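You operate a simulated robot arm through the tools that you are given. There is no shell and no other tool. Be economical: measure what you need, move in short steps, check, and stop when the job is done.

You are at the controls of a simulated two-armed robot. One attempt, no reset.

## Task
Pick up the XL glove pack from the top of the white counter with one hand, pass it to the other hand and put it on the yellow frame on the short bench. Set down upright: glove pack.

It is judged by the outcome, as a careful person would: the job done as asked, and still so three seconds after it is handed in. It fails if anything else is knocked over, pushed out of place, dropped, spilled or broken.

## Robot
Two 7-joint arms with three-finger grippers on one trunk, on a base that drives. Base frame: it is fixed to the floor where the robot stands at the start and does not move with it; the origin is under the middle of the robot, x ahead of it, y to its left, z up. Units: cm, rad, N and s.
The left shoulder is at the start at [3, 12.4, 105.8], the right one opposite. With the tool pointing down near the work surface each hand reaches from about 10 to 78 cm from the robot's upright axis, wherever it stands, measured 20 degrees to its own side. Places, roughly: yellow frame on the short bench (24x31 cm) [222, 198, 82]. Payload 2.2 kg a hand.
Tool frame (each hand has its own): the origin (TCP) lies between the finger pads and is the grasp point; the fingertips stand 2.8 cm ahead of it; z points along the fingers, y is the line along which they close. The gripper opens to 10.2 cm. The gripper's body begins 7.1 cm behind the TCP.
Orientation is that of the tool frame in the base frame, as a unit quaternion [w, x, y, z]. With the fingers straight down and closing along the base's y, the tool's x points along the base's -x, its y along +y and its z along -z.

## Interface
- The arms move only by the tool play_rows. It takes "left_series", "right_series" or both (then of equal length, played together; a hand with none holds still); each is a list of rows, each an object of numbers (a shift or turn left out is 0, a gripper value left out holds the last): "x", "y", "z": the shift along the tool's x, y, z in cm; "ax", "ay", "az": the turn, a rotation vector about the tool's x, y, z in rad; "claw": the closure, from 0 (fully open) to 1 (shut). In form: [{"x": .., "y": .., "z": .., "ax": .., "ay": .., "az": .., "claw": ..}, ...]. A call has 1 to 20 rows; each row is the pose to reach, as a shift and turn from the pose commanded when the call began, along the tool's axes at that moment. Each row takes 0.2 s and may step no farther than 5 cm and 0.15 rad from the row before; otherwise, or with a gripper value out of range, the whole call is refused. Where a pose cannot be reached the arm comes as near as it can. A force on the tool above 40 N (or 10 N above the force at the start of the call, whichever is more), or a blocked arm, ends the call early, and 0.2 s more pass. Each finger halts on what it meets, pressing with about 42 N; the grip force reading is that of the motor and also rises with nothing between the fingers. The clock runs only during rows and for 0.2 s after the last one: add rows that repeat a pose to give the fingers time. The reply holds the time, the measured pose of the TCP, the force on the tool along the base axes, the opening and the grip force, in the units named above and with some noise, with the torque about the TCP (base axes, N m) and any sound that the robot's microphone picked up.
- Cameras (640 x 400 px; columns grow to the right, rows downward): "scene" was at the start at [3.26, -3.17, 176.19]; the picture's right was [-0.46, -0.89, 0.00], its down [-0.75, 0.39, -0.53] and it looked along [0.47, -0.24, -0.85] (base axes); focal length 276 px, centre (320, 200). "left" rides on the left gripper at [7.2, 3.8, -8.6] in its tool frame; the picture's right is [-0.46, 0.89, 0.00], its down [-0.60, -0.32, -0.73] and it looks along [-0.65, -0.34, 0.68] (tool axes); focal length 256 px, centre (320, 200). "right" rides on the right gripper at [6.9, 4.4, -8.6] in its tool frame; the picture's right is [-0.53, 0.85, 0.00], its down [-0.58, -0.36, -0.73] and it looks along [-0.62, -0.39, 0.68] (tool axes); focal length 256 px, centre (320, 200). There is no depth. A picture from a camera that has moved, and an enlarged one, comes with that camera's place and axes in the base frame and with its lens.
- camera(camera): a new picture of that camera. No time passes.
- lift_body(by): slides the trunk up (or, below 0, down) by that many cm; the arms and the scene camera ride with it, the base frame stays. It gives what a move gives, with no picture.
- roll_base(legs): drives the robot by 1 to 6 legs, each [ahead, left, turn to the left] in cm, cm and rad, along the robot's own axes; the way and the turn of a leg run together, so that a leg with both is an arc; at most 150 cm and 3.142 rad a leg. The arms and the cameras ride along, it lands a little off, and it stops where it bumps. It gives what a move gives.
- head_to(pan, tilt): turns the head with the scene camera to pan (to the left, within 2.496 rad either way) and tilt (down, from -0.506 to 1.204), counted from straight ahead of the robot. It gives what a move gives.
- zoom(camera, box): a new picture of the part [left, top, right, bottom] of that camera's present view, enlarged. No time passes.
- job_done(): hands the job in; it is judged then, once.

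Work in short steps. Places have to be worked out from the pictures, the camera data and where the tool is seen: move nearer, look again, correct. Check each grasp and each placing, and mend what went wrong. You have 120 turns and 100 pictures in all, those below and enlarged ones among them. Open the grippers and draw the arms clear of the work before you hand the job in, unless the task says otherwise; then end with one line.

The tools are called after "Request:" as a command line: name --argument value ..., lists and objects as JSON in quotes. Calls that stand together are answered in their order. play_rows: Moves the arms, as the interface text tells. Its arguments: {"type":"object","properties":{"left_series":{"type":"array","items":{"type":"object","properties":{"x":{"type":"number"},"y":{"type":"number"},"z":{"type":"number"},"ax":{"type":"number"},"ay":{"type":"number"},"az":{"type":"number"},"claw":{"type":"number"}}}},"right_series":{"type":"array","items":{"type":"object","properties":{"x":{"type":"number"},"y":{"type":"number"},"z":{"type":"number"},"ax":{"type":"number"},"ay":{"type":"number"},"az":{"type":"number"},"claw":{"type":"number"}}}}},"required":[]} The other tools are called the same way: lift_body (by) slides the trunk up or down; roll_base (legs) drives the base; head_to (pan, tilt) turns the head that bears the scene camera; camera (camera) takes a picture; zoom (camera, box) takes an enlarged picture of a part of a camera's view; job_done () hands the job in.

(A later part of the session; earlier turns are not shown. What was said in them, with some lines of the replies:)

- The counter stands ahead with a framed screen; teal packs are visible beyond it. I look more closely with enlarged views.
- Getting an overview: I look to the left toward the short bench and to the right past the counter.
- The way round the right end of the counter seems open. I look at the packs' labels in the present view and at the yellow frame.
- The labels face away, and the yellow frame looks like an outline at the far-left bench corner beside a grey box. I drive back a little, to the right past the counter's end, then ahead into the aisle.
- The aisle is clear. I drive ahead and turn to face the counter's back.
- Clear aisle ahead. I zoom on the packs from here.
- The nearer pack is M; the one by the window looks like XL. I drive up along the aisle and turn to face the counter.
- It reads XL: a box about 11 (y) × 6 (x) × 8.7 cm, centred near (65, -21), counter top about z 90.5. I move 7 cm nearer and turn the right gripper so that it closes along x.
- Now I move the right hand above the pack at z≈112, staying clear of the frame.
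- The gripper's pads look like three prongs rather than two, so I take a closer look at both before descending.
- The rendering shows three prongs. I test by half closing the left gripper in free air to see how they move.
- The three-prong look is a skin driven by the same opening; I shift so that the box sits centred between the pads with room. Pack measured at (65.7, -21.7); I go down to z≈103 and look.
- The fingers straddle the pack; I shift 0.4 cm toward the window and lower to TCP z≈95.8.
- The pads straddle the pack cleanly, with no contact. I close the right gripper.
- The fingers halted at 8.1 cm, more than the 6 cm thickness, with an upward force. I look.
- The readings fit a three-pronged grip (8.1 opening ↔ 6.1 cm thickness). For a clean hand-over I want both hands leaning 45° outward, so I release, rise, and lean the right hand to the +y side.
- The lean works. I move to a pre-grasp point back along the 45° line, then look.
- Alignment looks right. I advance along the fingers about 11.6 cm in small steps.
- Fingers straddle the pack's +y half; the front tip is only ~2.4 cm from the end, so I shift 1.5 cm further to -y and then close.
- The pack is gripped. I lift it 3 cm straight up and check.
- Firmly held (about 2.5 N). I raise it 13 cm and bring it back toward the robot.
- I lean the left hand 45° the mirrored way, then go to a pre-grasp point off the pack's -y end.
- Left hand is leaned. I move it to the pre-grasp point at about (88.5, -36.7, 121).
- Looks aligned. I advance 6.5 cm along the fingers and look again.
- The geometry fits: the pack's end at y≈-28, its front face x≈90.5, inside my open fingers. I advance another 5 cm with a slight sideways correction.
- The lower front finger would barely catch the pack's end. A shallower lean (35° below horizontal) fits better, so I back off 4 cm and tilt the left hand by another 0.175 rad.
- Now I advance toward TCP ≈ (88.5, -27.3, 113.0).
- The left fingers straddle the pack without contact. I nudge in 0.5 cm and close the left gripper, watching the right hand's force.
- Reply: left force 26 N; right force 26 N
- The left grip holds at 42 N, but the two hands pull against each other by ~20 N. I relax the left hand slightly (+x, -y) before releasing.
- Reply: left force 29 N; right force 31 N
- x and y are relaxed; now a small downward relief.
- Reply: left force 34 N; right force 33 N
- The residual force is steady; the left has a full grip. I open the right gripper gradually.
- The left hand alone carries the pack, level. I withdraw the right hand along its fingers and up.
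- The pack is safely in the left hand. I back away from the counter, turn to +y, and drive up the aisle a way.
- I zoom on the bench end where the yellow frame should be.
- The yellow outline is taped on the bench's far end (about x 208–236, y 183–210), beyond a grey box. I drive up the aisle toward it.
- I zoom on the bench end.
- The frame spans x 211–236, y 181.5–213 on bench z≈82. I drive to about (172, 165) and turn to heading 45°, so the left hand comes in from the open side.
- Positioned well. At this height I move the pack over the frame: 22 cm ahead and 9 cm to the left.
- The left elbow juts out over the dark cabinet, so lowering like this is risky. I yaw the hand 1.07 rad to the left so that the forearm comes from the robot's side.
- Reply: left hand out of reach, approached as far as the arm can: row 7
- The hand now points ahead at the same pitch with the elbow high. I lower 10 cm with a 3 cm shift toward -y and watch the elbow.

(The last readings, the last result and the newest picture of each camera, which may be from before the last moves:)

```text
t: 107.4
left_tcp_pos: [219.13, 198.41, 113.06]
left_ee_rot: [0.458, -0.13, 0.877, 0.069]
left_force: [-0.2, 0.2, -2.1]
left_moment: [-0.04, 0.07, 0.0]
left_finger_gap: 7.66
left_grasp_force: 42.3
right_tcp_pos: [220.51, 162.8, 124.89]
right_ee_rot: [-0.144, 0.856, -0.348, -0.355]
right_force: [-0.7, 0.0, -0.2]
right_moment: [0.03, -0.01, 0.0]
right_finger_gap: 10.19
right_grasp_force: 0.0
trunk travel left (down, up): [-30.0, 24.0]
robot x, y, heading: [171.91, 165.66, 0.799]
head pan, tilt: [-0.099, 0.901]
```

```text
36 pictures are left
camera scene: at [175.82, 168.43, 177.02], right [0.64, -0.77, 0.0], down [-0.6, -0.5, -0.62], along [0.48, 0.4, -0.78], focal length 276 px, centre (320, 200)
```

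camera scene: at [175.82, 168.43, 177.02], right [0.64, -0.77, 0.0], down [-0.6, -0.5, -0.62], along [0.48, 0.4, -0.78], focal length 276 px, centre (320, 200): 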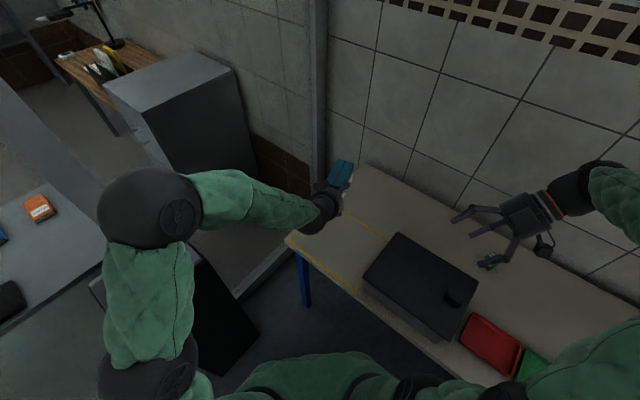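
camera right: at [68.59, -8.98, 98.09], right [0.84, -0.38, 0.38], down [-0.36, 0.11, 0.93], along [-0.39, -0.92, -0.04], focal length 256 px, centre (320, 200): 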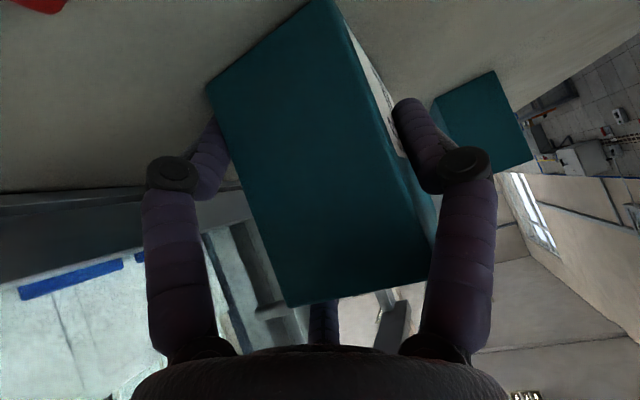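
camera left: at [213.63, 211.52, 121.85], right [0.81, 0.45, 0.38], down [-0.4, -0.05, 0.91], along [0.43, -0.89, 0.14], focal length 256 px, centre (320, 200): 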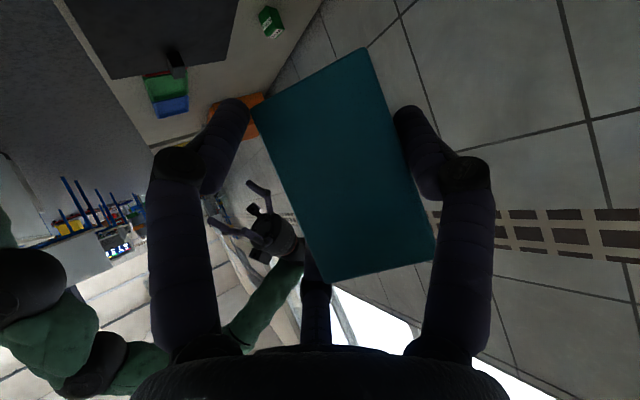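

The elbow stays high and moves inward as the hand lowers. Another 10 cm down.

Request:
play_rows --left_series '[{"x": 2.05, "z": 1.43}, {"x": 4.1, "z": 2.86}, {"x": 6.15, "z": 4.3}, {"x": 8.2, "z": 5.7}, {"x": 8.2, "z": 5.7}]'

Request:
camera --camera "scene"

Request:
camera --camera "left"

```text
t: 108.6
left_tcp_pos: [219.16, 198.46, 102.78]
left_ee_rot: [0.457, -0.13, 0.877, 0.069]
left_force: [-0.8, 0.3, -1.2]
left_moment: [-0.03, 0.07, -0.01]
left_finger_gap: 7.64
left_grasp_force: 42.4
right_tcp_pos: [220.58, 162.82, 125.01]
right_ee_rot: [-0.145, 0.855, -0.349, -0.355]
right_force: [-0.5, 0.9, -0.5]
right_moment: [0.0, 0.0, 0.0]
right_finger_gap: 10.21
right_grasp_force: 0.0
trunk travel left (down, up): [-30.0, 24.0]
robot x, y, heading: [171.73, 165.55, 0.797]
head pan, tilt: [-0.099, 0.901]
```

```text
35 pictures are left
camera scene: at [175.83, 168.44, 177.02], right [0.64, -0.77, 0.0], down [-0.6, -0.5, -0.62], along [0.48, 0.4, -0.78], focal length 276 px, centre (320, 200)
```

scene: 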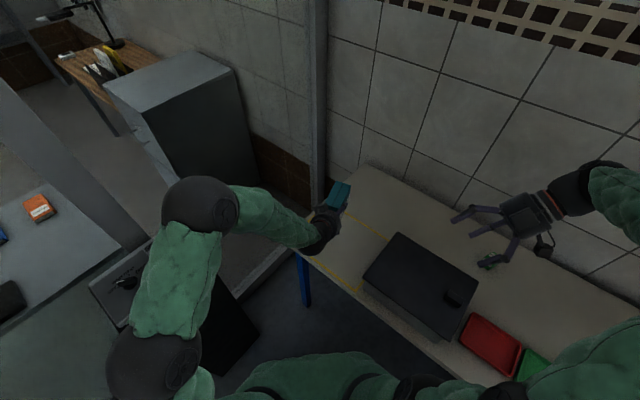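

```text
34 pictures are left
camera left: at [207.36, 198.75, 101.8], right [0.0, 0.92, 0.38], down [-0.15, -0.38, 0.91], along [0.99, -0.06, 0.14], focal length 256 px, centre (320, 200)
```

left: 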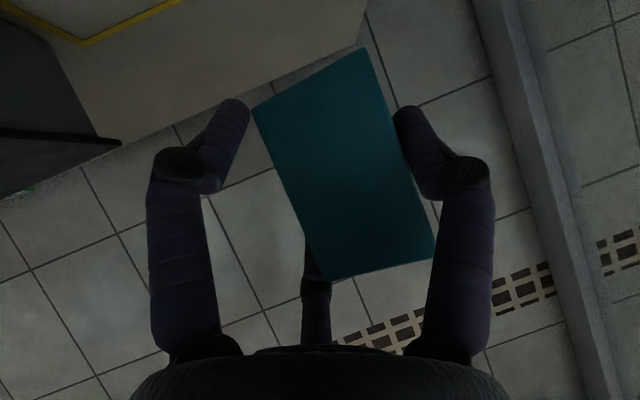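

Good clearances. Lower 11 cm more, to just above the bench.

Request:
play_rows --left_series '[{"x": 2.05, "z": 1.43}, {"x": 4.1, "z": 2.86}, {"x": 6.15, "z": 4.3}, {"x": 7.6, "z": 5.3}, {"x": 9, "z": 6.27}, {"x": 9, "z": 6.27}]'

Request:
camera --camera "scene"

Request:
zoom --camera "scene" --box '[260, 160, 400, 300]'

Request:
camera --camera "left"

```text
t: 110.0
left_tcp_pos: [219.3, 198.31, 92.09]
left_ee_rot: [0.457, -0.129, 0.877, 0.069]
left_force: [0.4, 0.9, -1.6]
left_moment: [-0.05, 0.09, 0.01]
left_finger_gap: 7.62
left_grasp_force: 42.1
right_tcp_pos: [220.63, 162.64, 124.97]
right_ee_rot: [-0.145, 0.855, -0.349, -0.355]
right_force: [0.1, -0.1, 1.4]
right_moment: [0.02, -0.02, 0.0]
right_finger_gap: 10.18
right_grasp_force: 0.0
trunk travel left (down, up): [-30.0, 24.0]
robot x, y, heading: [171.96, 165.74, 0.799]
head pan, tilt: [-0.099, 0.901]
```

```text
33 pictures are left
camera scene: at [175.85, 168.42, 177.02], right [0.64, -0.77, 0.0], down [-0.6, -0.5, -0.62], along [0.48, 0.4, -0.78], focal length 276 px, centre (320, 200)
```

scene: 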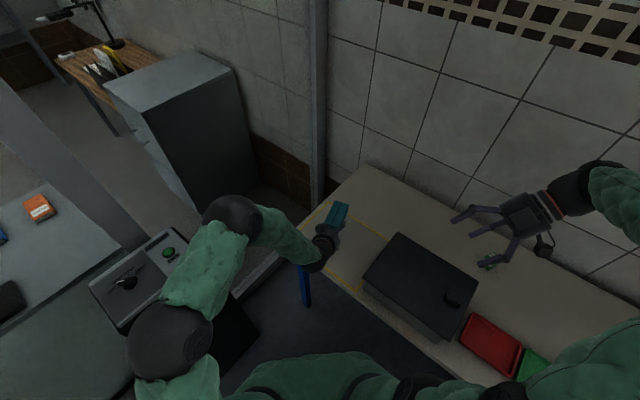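

```text
2.86 times, centred on (330, 230) of scene
camera zoom: at [175.85, 168.42, 177.02], right [0.64, -0.77, 0.0], down [-0.6, -0.5, -0.62], along [0.48, 0.4, -0.78], focal length 790 px, centre (291, 114)
```

zoom: 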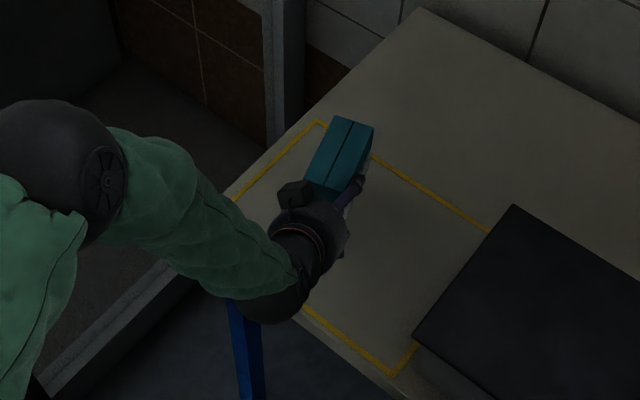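

```text
31 pictures are left
camera left: at [207.55, 198.69, 90.94], right [0.0, 0.92, 0.38], down [-0.15, -0.38, 0.91], along [0.99, -0.06, 0.14], focal length 256 px, centre (320, 200)
```

left: 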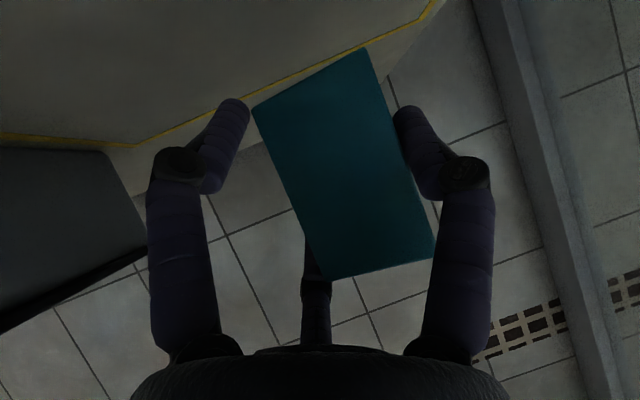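

The pack is above the frame (centre ≈ (225, 200)). I bring it 1.5 cm toward -x and lower 3.2 cm slowly.

Request:
play_rows --left_series '[{"x": 0.8, "y": 0.44, "z": -1.18}, {"x": 1.6, "y": 0.44, "z": -0.61}, {"x": 2.4, "y": 0.44, "z": -0.04}, {"x": 3.0, "y": 0.44, "z": 0.36}, {"x": 3.4, "y": 0.44, "z": 0.64}, {"x": 3.4, "y": 0.44, "z": 0.64}]'

Request:
camera --camera "left"

```text
t: 111.4
left_tcp_pos: [217.79, 198.14, 88.81]
left_ee_rot: [0.457, -0.13, 0.877, 0.069]
left_force: [0.6, -0.2, -2.1]
left_moment: [-0.04, 0.1, 0.0]
left_finger_gap: 7.63
left_grasp_force: 41.7
right_tcp_pos: [220.47, 162.66, 124.93]
right_ee_rot: [-0.145, 0.855, -0.349, -0.355]
right_force: [0.3, 0.2, 0.7]
right_moment: [0.0, 0.01, -0.01]
right_finger_gap: 10.19
right_grasp_force: 0.0
trunk travel left (down, up): [-30.0, 24.0]
robot x, y, heading: [172.13, 165.65, 0.797]
head pan, tilt: [-0.099, 0.901]
```

```text
30 pictures are left
camera left: at [206.02, 198.55, 87.78], right [0.0, 0.92, 0.38], down [-0.15, -0.38, 0.91], along [0.99, -0.06, 0.14], focal length 256 px, centre (320, 200)
```

left: 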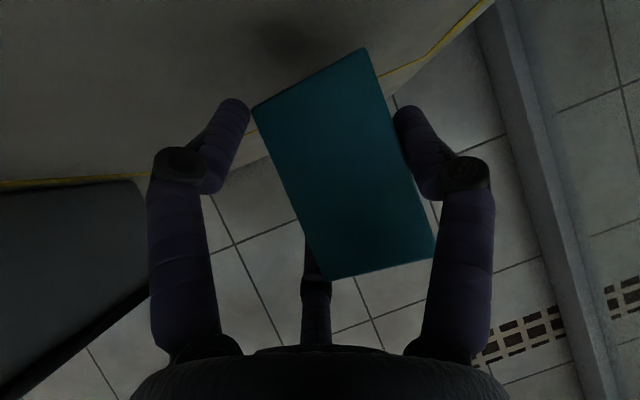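

Still ~2 cm above the bench. I lower 1.2 cm in fine steps and read the force.

Request:
play_rows --left_series '[{"x": 0.33, "z": 0.23}, {"x": 0.66, "z": 0.46}, {"x": 0.98, "z": 0.68}, {"x": 0.98, "z": 0.68}]'

```text
t: 112.4
left_tcp_pos: [217.78, 198.29, 87.57]
left_ee_rot: [0.457, -0.13, 0.877, 0.069]
left_force: [-1.0, 0.1, -2.3]
left_moment: [-0.04, 0.07, 0.02]
left_finger_gap: 7.64
left_grasp_force: 41.9
right_tcp_pos: [220.47, 162.7, 124.91]
right_ee_rot: [-0.145, 0.855, -0.35, -0.354]
right_force: [0.6, 0.1, -0.1]
right_moment: [0.0, 0.0, 0.01]
right_finger_gap: 10.2
right_grasp_force: 0.1
trunk travel left (down, up): [-30.0, 24.0]
robot x, y, heading: [171.85, 165.66, 0.795]
head pan, tilt: [-0.099, 0.901]
```

Request:
play_rows --left_series '[{"x": 0.2, "z": 0.14}, {"x": 0.41, "z": 0.28}, {"x": 0.41, "z": 0.28}]'

Request:
camera --camera "left"

```text
t: 113.2
left_tcp_pos: [217.69, 198.33, 87.17]
left_ee_rot: [0.457, -0.13, 0.877, 0.069]
left_force: [-0.4, -0.8, -1.5]
left_moment: [-0.07, 0.07, -0.02]
left_finger_gap: 7.64
left_grasp_force: 42.3
right_tcp_pos: [220.61, 162.71, 124.84]
right_ee_rot: [-0.145, 0.855, -0.349, -0.355]
right_force: [-0.1, -0.2, 0.7]
right_moment: [-0.04, -0.01, 0.0]
right_finger_gap: 10.17
right_grasp_force: 0.1
trunk travel left (down, up): [-30.0, 24.0]
robot x, y, heading: [172.23, 165.86, 0.793]
head pan, tilt: [-0.099, 0.901]
```

```text
29 pictures are left
camera left: at [205.87, 198.57, 86.16], right [0.0, 0.92, 0.38], down [-0.15, -0.38, 0.91], along [0.99, -0.06, 0.14], focal length 256 px, centre (320, 200)
```

left: 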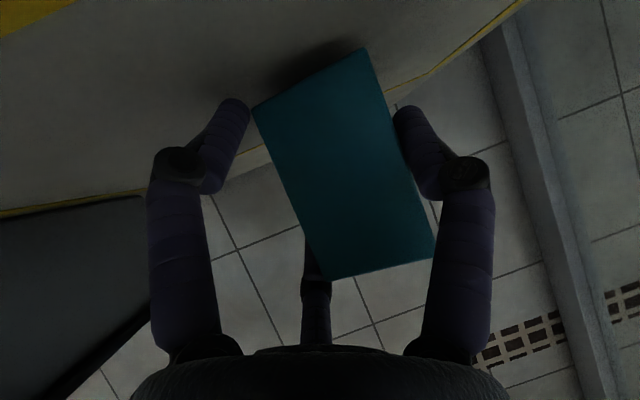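

The shadow is closing in; still no contact. I continue in 0.2–0.3 cm steps.

Request:
play_rows --left_series '[{"x": 0.16, "z": 0.11}, {"x": 0.33, "z": 0.23}, {"x": 0.49, "z": 0.34}, {"x": 0.49, "z": 0.34}]'

Request:
camera --camera "left"

```text
t: 114.1
left_tcp_pos: [217.99, 198.28, 87.17]
left_ee_rot: [0.464, -0.128, 0.874, 0.07]
left_force: [-8.8, -3.7, 18.3]
left_moment: [-0.77, 0.54, -0.24]
left_finger_gap: 7.66
left_grasp_force: 42.0
right_tcp_pos: [220.42, 162.72, 124.93]
right_ee_rot: [-0.145, 0.855, -0.35, -0.354]
right_force: [0.6, 1.2, -0.7]
right_moment: [-0.01, 0.01, 0.02]
right_finger_gap: 10.21
right_grasp_force: 0.1
trunk travel left (down, up): [-30.0, 24.0]
robot x, y, heading: [171.82, 165.89, 0.795]
head pan, tilt: [-0.099, 0.901]
stopped in row 4 (left hand): the force on the tool passed its limit at 41 N (the readings are from after the stop); the commanded pose is now the measured one
```

```text
28 pictures are left
camera left: at [206.12, 198.72, 85.95], right [-0.01, 0.92, 0.39], down [-0.16, -0.39, 0.91], along [0.99, -0.06, 0.15], focal length 256 px, centre (320, 200)
```

left: 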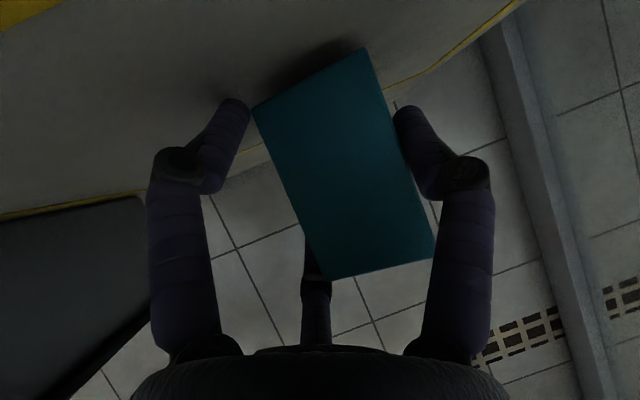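

Contact, acting near the lower finger / near pack corner. I check the gap beneath the pack in an enlarged view.

Request:
zoom --camera "left" --box '[200, 20, 420, 160]'

Request:
zoom --camera "scene" --box '[290, 180, 370, 250]'

Request:
camera --camera "right"

```text
2.86 times, centred on (310, 90) of left
camera zoom: at [206.12, 198.72, 85.95], right [-0.01, 0.92, 0.39], down [-0.16, -0.39, 0.91], along [0.99, -0.06, 0.15], focal length 731 px, centre (349, 514)
```

zoom: 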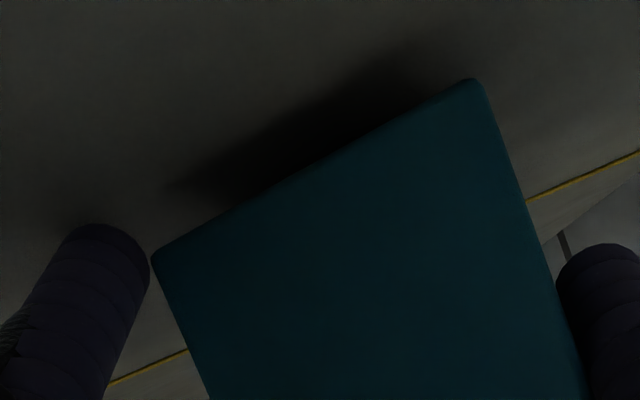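

```text
5.71 times, centred on (330, 215) of scene
camera zoom: at [175.67, 168.35, 177.03], right [0.64, -0.77, 0.0], down [-0.6, -0.5, -0.62], along [0.48, 0.4, -0.78], focal length 1579 px, centre (263, 114)
```

zoom: 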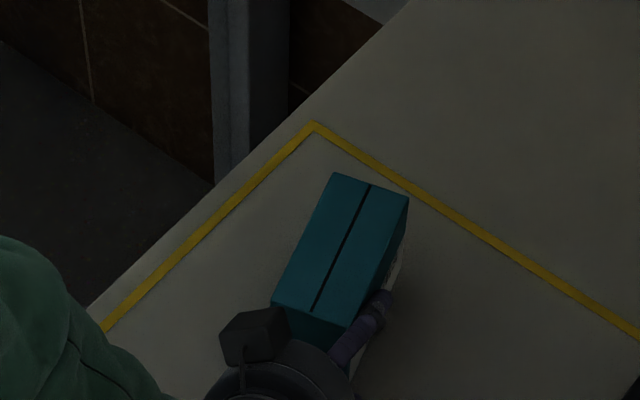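

```text
25 pictures are left
camera right: at [225.23, 151.89, 126.14], right [-0.86, -0.34, 0.38], down [0.33, 0.18, 0.93], along [-0.38, 0.92, -0.05], focal length 256 px, centre (320, 200)
```

right: 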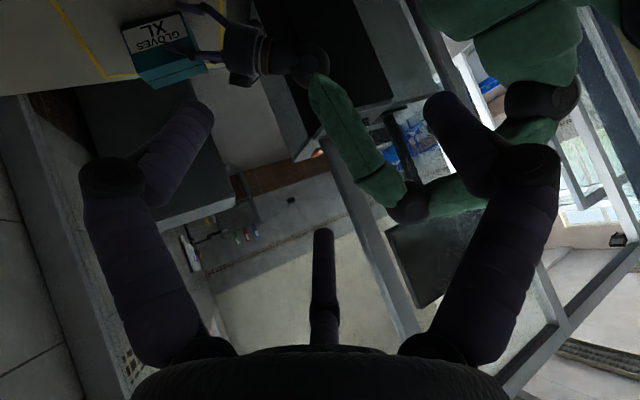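

The right camera sees the pack's label side; I zoom in there.

Request:
zoom --camera "right" --box '[100, 0, 240, 100]'

```text
4.00 times, centred on (170, 50) of right
camera zoom: at [225.23, 151.89, 126.14], right [-0.86, -0.34, 0.38], down [0.33, 0.18, 0.93], along [-0.38, 0.92, -0.05], focal length 1024 px, centre (920, 800)
```

zoom: 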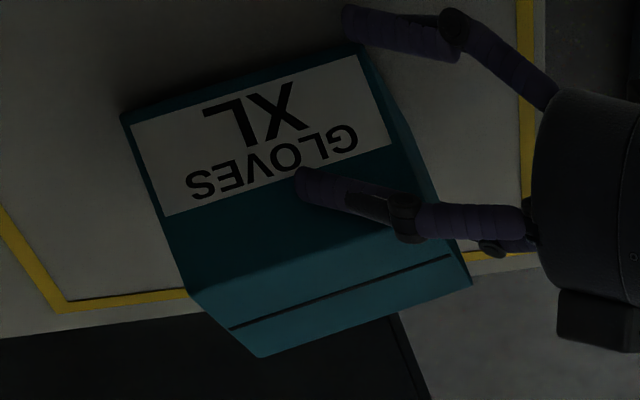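

The lower finger rests on the bench just under the pack's edge, with the pack <1 cm above the surface. I loosen the grip slightly so the pack settles between the fingers, then open while rising so that the lower finger doesn't press.

Request:
play_rows --left_series '[{"x": -0.1, "z": -0.07, "claw": 0.24}, {"x": -0.12, "z": -0.09, "claw": 0.23}, {"x": -0.16, "z": -0.11, "claw": 0.22}, {"x": -0.16, "z": -0.11, "claw": 0.22}, {"x": -0.16, "z": -0.11, "claw": 0.22}]'

Request:
zoom --camera "right" --box '[100, 0, 240, 100]'

```text
t: 115.3
left_tcp_pos: [217.91, 198.25, 87.11]
left_ee_rot: [0.46, -0.128, 0.876, 0.07]
left_force: [-1.5, 0.2, 2.0]
left_moment: [0.02, 0.1, -0.05]
left_finger_gap: 7.99
left_grasp_force: 0.5
right_tcp_pos: [220.54, 162.71, 124.99]
right_ee_rot: [-0.145, 0.855, -0.349, -0.355]
right_force: [0.4, 0.5, 0.4]
right_moment: [-0.02, -0.03, 0.01]
right_finger_gap: 10.2
right_grasp_force: 0.1
trunk travel left (down, up): [-30.0, 24.0]
robot x, y, heading: [172.04, 165.69, 0.794]
head pan, tilt: [-0.099, 0.901]
```

```text
4.00 times, centred on (170, 50) of right
camera zoom: at [225.31, 151.94, 126.12], right [-0.86, -0.34, 0.38], down [0.33, 0.18, 0.92], along [-0.38, 0.92, -0.05], focal length 1024 px, centre (920, 800)
```

zoom: 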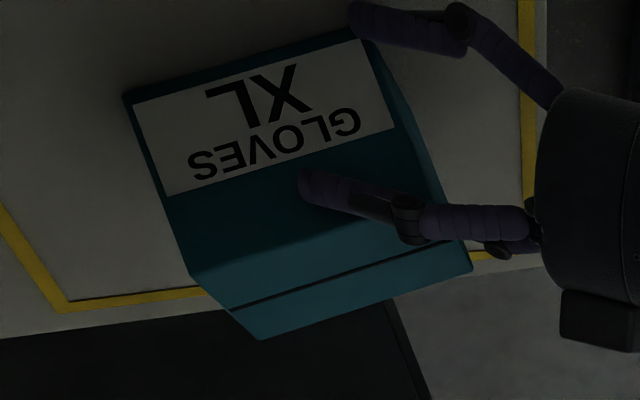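

The pack has settled on the bench. Now I open fully while rising a little, then check.

Request:
play_rows --left_series '[{"x": -0.3, "z": -0.2, "claw": 0.16}, {"x": -0.55, "z": -0.4, "claw": 0.1}, {"x": -0.8, "z": -0.55, "claw": 0.05}, {"x": -1.0, "z": -0.7, "claw": 0}, {"x": -1.0, "z": -0.7, "claw": 0}]'

Request:
zoom --camera "right" --box '[100, 0, 240, 100]'

Request:
camera --camera "left"

```text
t: 116.5
left_tcp_pos: [217.86, 198.32, 88.33]
left_ee_rot: [0.46, -0.129, 0.876, 0.07]
left_force: [-0.4, 0.5, 0.1]
left_moment: [0.02, 0.02, 0.0]
left_finger_gap: 10.2
left_grasp_force: 0.0
right_tcp_pos: [220.56, 162.81, 124.77]
right_ee_rot: [-0.145, 0.855, -0.349, -0.354]
right_force: [0.2, 0.1, 0.5]
right_moment: [-0.03, 0.01, -0.01]
right_finger_gap: 10.19
right_grasp_force: 0.1
trunk travel left (down, up): [-30.0, 24.0]
robot x, y, heading: [171.85, 165.94, 0.79]
head pan, tilt: [-0.099, 0.901]
```

```text
4.00 times, centred on (170, 50) of right
camera zoom: at [225.34, 151.94, 126.11], right [-0.86, -0.34, 0.38], down [0.33, 0.18, 0.92], along [-0.38, 0.92, -0.05], focal length 1024 px, centre (920, 800)
```

zoom: 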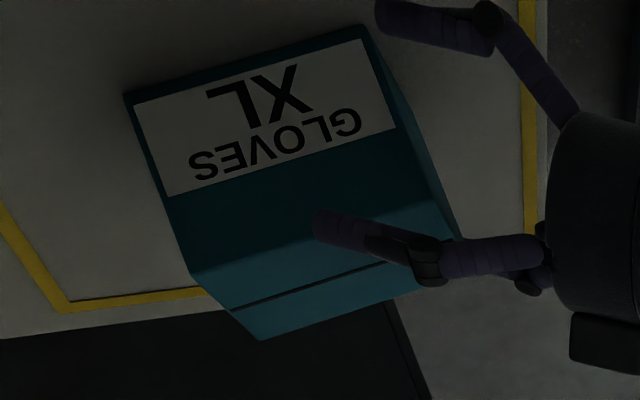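

```text
21 pictures are left
camera left: at [206.04, 198.63, 87.25], right [0.0, 0.92, 0.39], down [-0.16, -0.38, 0.91], along [0.99, -0.06, 0.15], focal length 256 px, centre (320, 200)
```

left: 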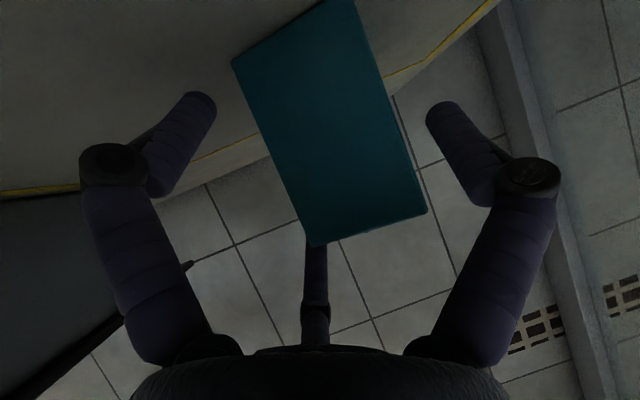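

The pack stands free and upright inside the outline. I withdraw the left hand along its fingers and then up.

Request:
play_rows --left_series '[{"z": -2}, {"z": -4}, {"z": -7}, {"z": -10}, {"z": -14}, {"z": -14}]'

Request:
play_rows --left_series '[{"x": -3.3, "z": -2.3}, {"x": -6.6, "z": -4.6}, {"x": -9.9, "z": -6.9}, {"x": -9.9, "z": -6.9}]'

Request:
zoom --camera "right" --box '[60, 0, 260, 125]'

Request:
camera --camera "scene"

```text
t: 117.9
left_tcp_pos: [206.74, 194.77, 96.32]
left_ee_rot: [0.459, -0.129, 0.876, 0.07]
left_force: [0.2, 0.8, 0.9]
left_moment: [0.04, 0.0, -0.01]
left_finger_gap: 10.18
left_grasp_force: 0.0
right_tcp_pos: [220.58, 162.71, 124.79]
right_ee_rot: [-0.144, 0.855, -0.349, -0.355]
right_force: [0.2, 1.1, -0.3]
right_moment: [-0.01, 0.02, -0.01]
right_finger_gap: 10.21
right_grasp_force: 0.1
trunk travel left (down, up): [-30.0, 24.0]
robot x, y, heading: [171.87, 165.83, 0.8]
head pan, tilt: [-0.099, 0.901]
```

```text
t: 118.9
left_tcp_pos: [207.03, 194.94, 108.14]
left_ee_rot: [0.46, -0.129, 0.875, 0.07]
left_force: [0.3, -0.3, 0.3]
left_moment: [-0.03, 0.01, 0.04]
left_finger_gap: 10.17
left_grasp_force: 0.1
right_tcp_pos: [220.56, 162.86, 124.94]
right_ee_rot: [-0.145, 0.855, -0.349, -0.354]
right_force: [0.7, 0.5, -0.2]
right_moment: [0.0, -0.02, 0.0]
right_finger_gap: 10.21
right_grasp_force: 0.0
trunk travel left (down, up): [-30.0, 24.0]
robot x, y, heading: [171.8, 166.28, 0.798]
head pan, tilt: [-0.099, 0.901]
```

```text
3.20 times, centred on (160, 62) of right
camera zoom: at [225.39, 151.98, 126.08], right [-0.86, -0.34, 0.38], down [0.33, 0.18, 0.92], along [-0.38, 0.92, -0.05], focal length 819 px, centre (832, 640)
```

zoom: 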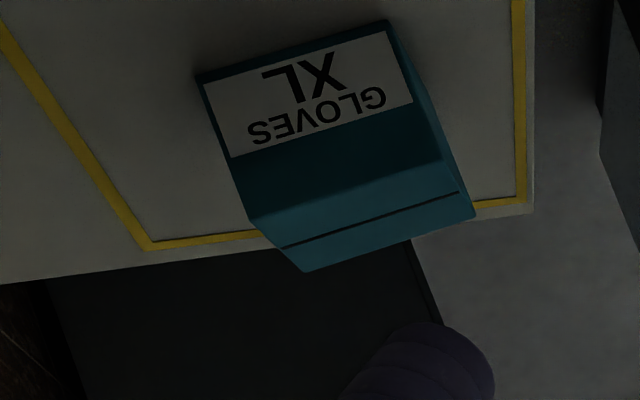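

```text
19 pictures are left
camera scene: at [175.91, 168.48, 177.01], right [0.64, -0.77, 0.0], down [-0.6, -0.5, -0.62], along [0.48, 0.4, -0.78], focal length 276 px, centre (320, 200)
```

scene: 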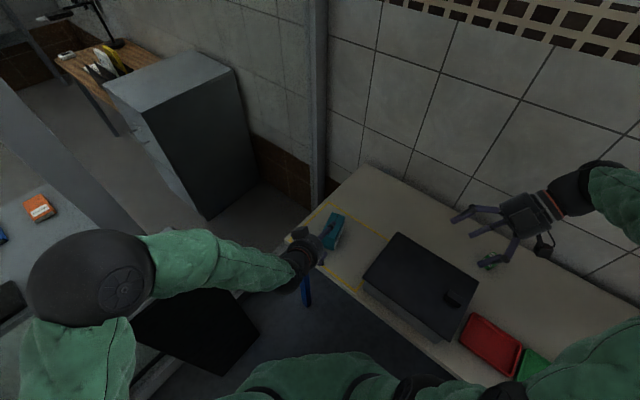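

The pack stands upright within the yellow outline. I back the robot off 25 cm so both arms are clear, then take a final look.

Request:
roll_base --legs '[[-25, 0, 0]]'

Request:
camera --camera "scene"

```text
t: 120.7
left_tcp_pos: [189.32, 177.12, 108.41]
left_ee_rot: [0.461, -0.129, 0.875, 0.071]
left_force: [0.0, -0.4, 0.1]
left_moment: [-0.02, -0.01, 0.02]
left_finger_gap: 10.2
left_grasp_force: 0.1
right_tcp_pos: [203.25, 144.83, 124.98]
right_ee_rot: [-0.145, 0.855, -0.349, -0.354]
right_force: [-0.4, -0.1, 0.0]
right_moment: [-0.01, -0.03, -0.02]
right_finger_gap: 10.19
right_grasp_force: 0.1
trunk travel left (down, up): [-30.0, 24.0]
robot x, y, heading: [154.16, 147.77, 0.796]
head pan, tilt: [-0.099, 0.901]
```

```text
18 pictures are left
camera scene: at [158.34, 150.57, 177.02], right [0.64, -0.77, 0.0], down [-0.6, -0.5, -0.62], along [0.48, 0.4, -0.78], focal length 276 px, centre (320, 200)
```

scene: 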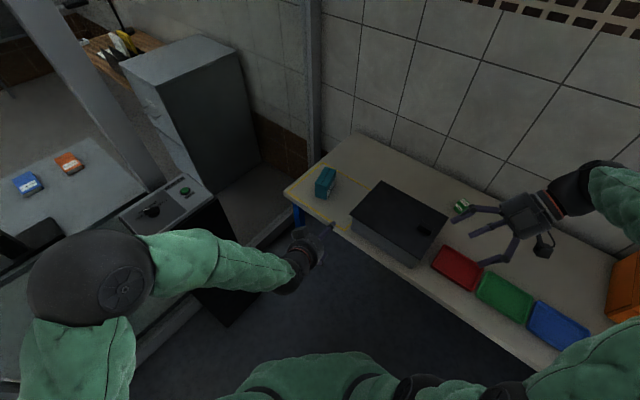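

The pack is upright in the yellow frame, everything else is in place, and both grippers are open and clear. I hand it in.

Request:
job_done

```text
The job is handed in.
```

The XL glove pack was picked up with the right hand, passed to the left, and set upright inside the yellow frame on the short bench; I saw nothing else knocked over or moved.
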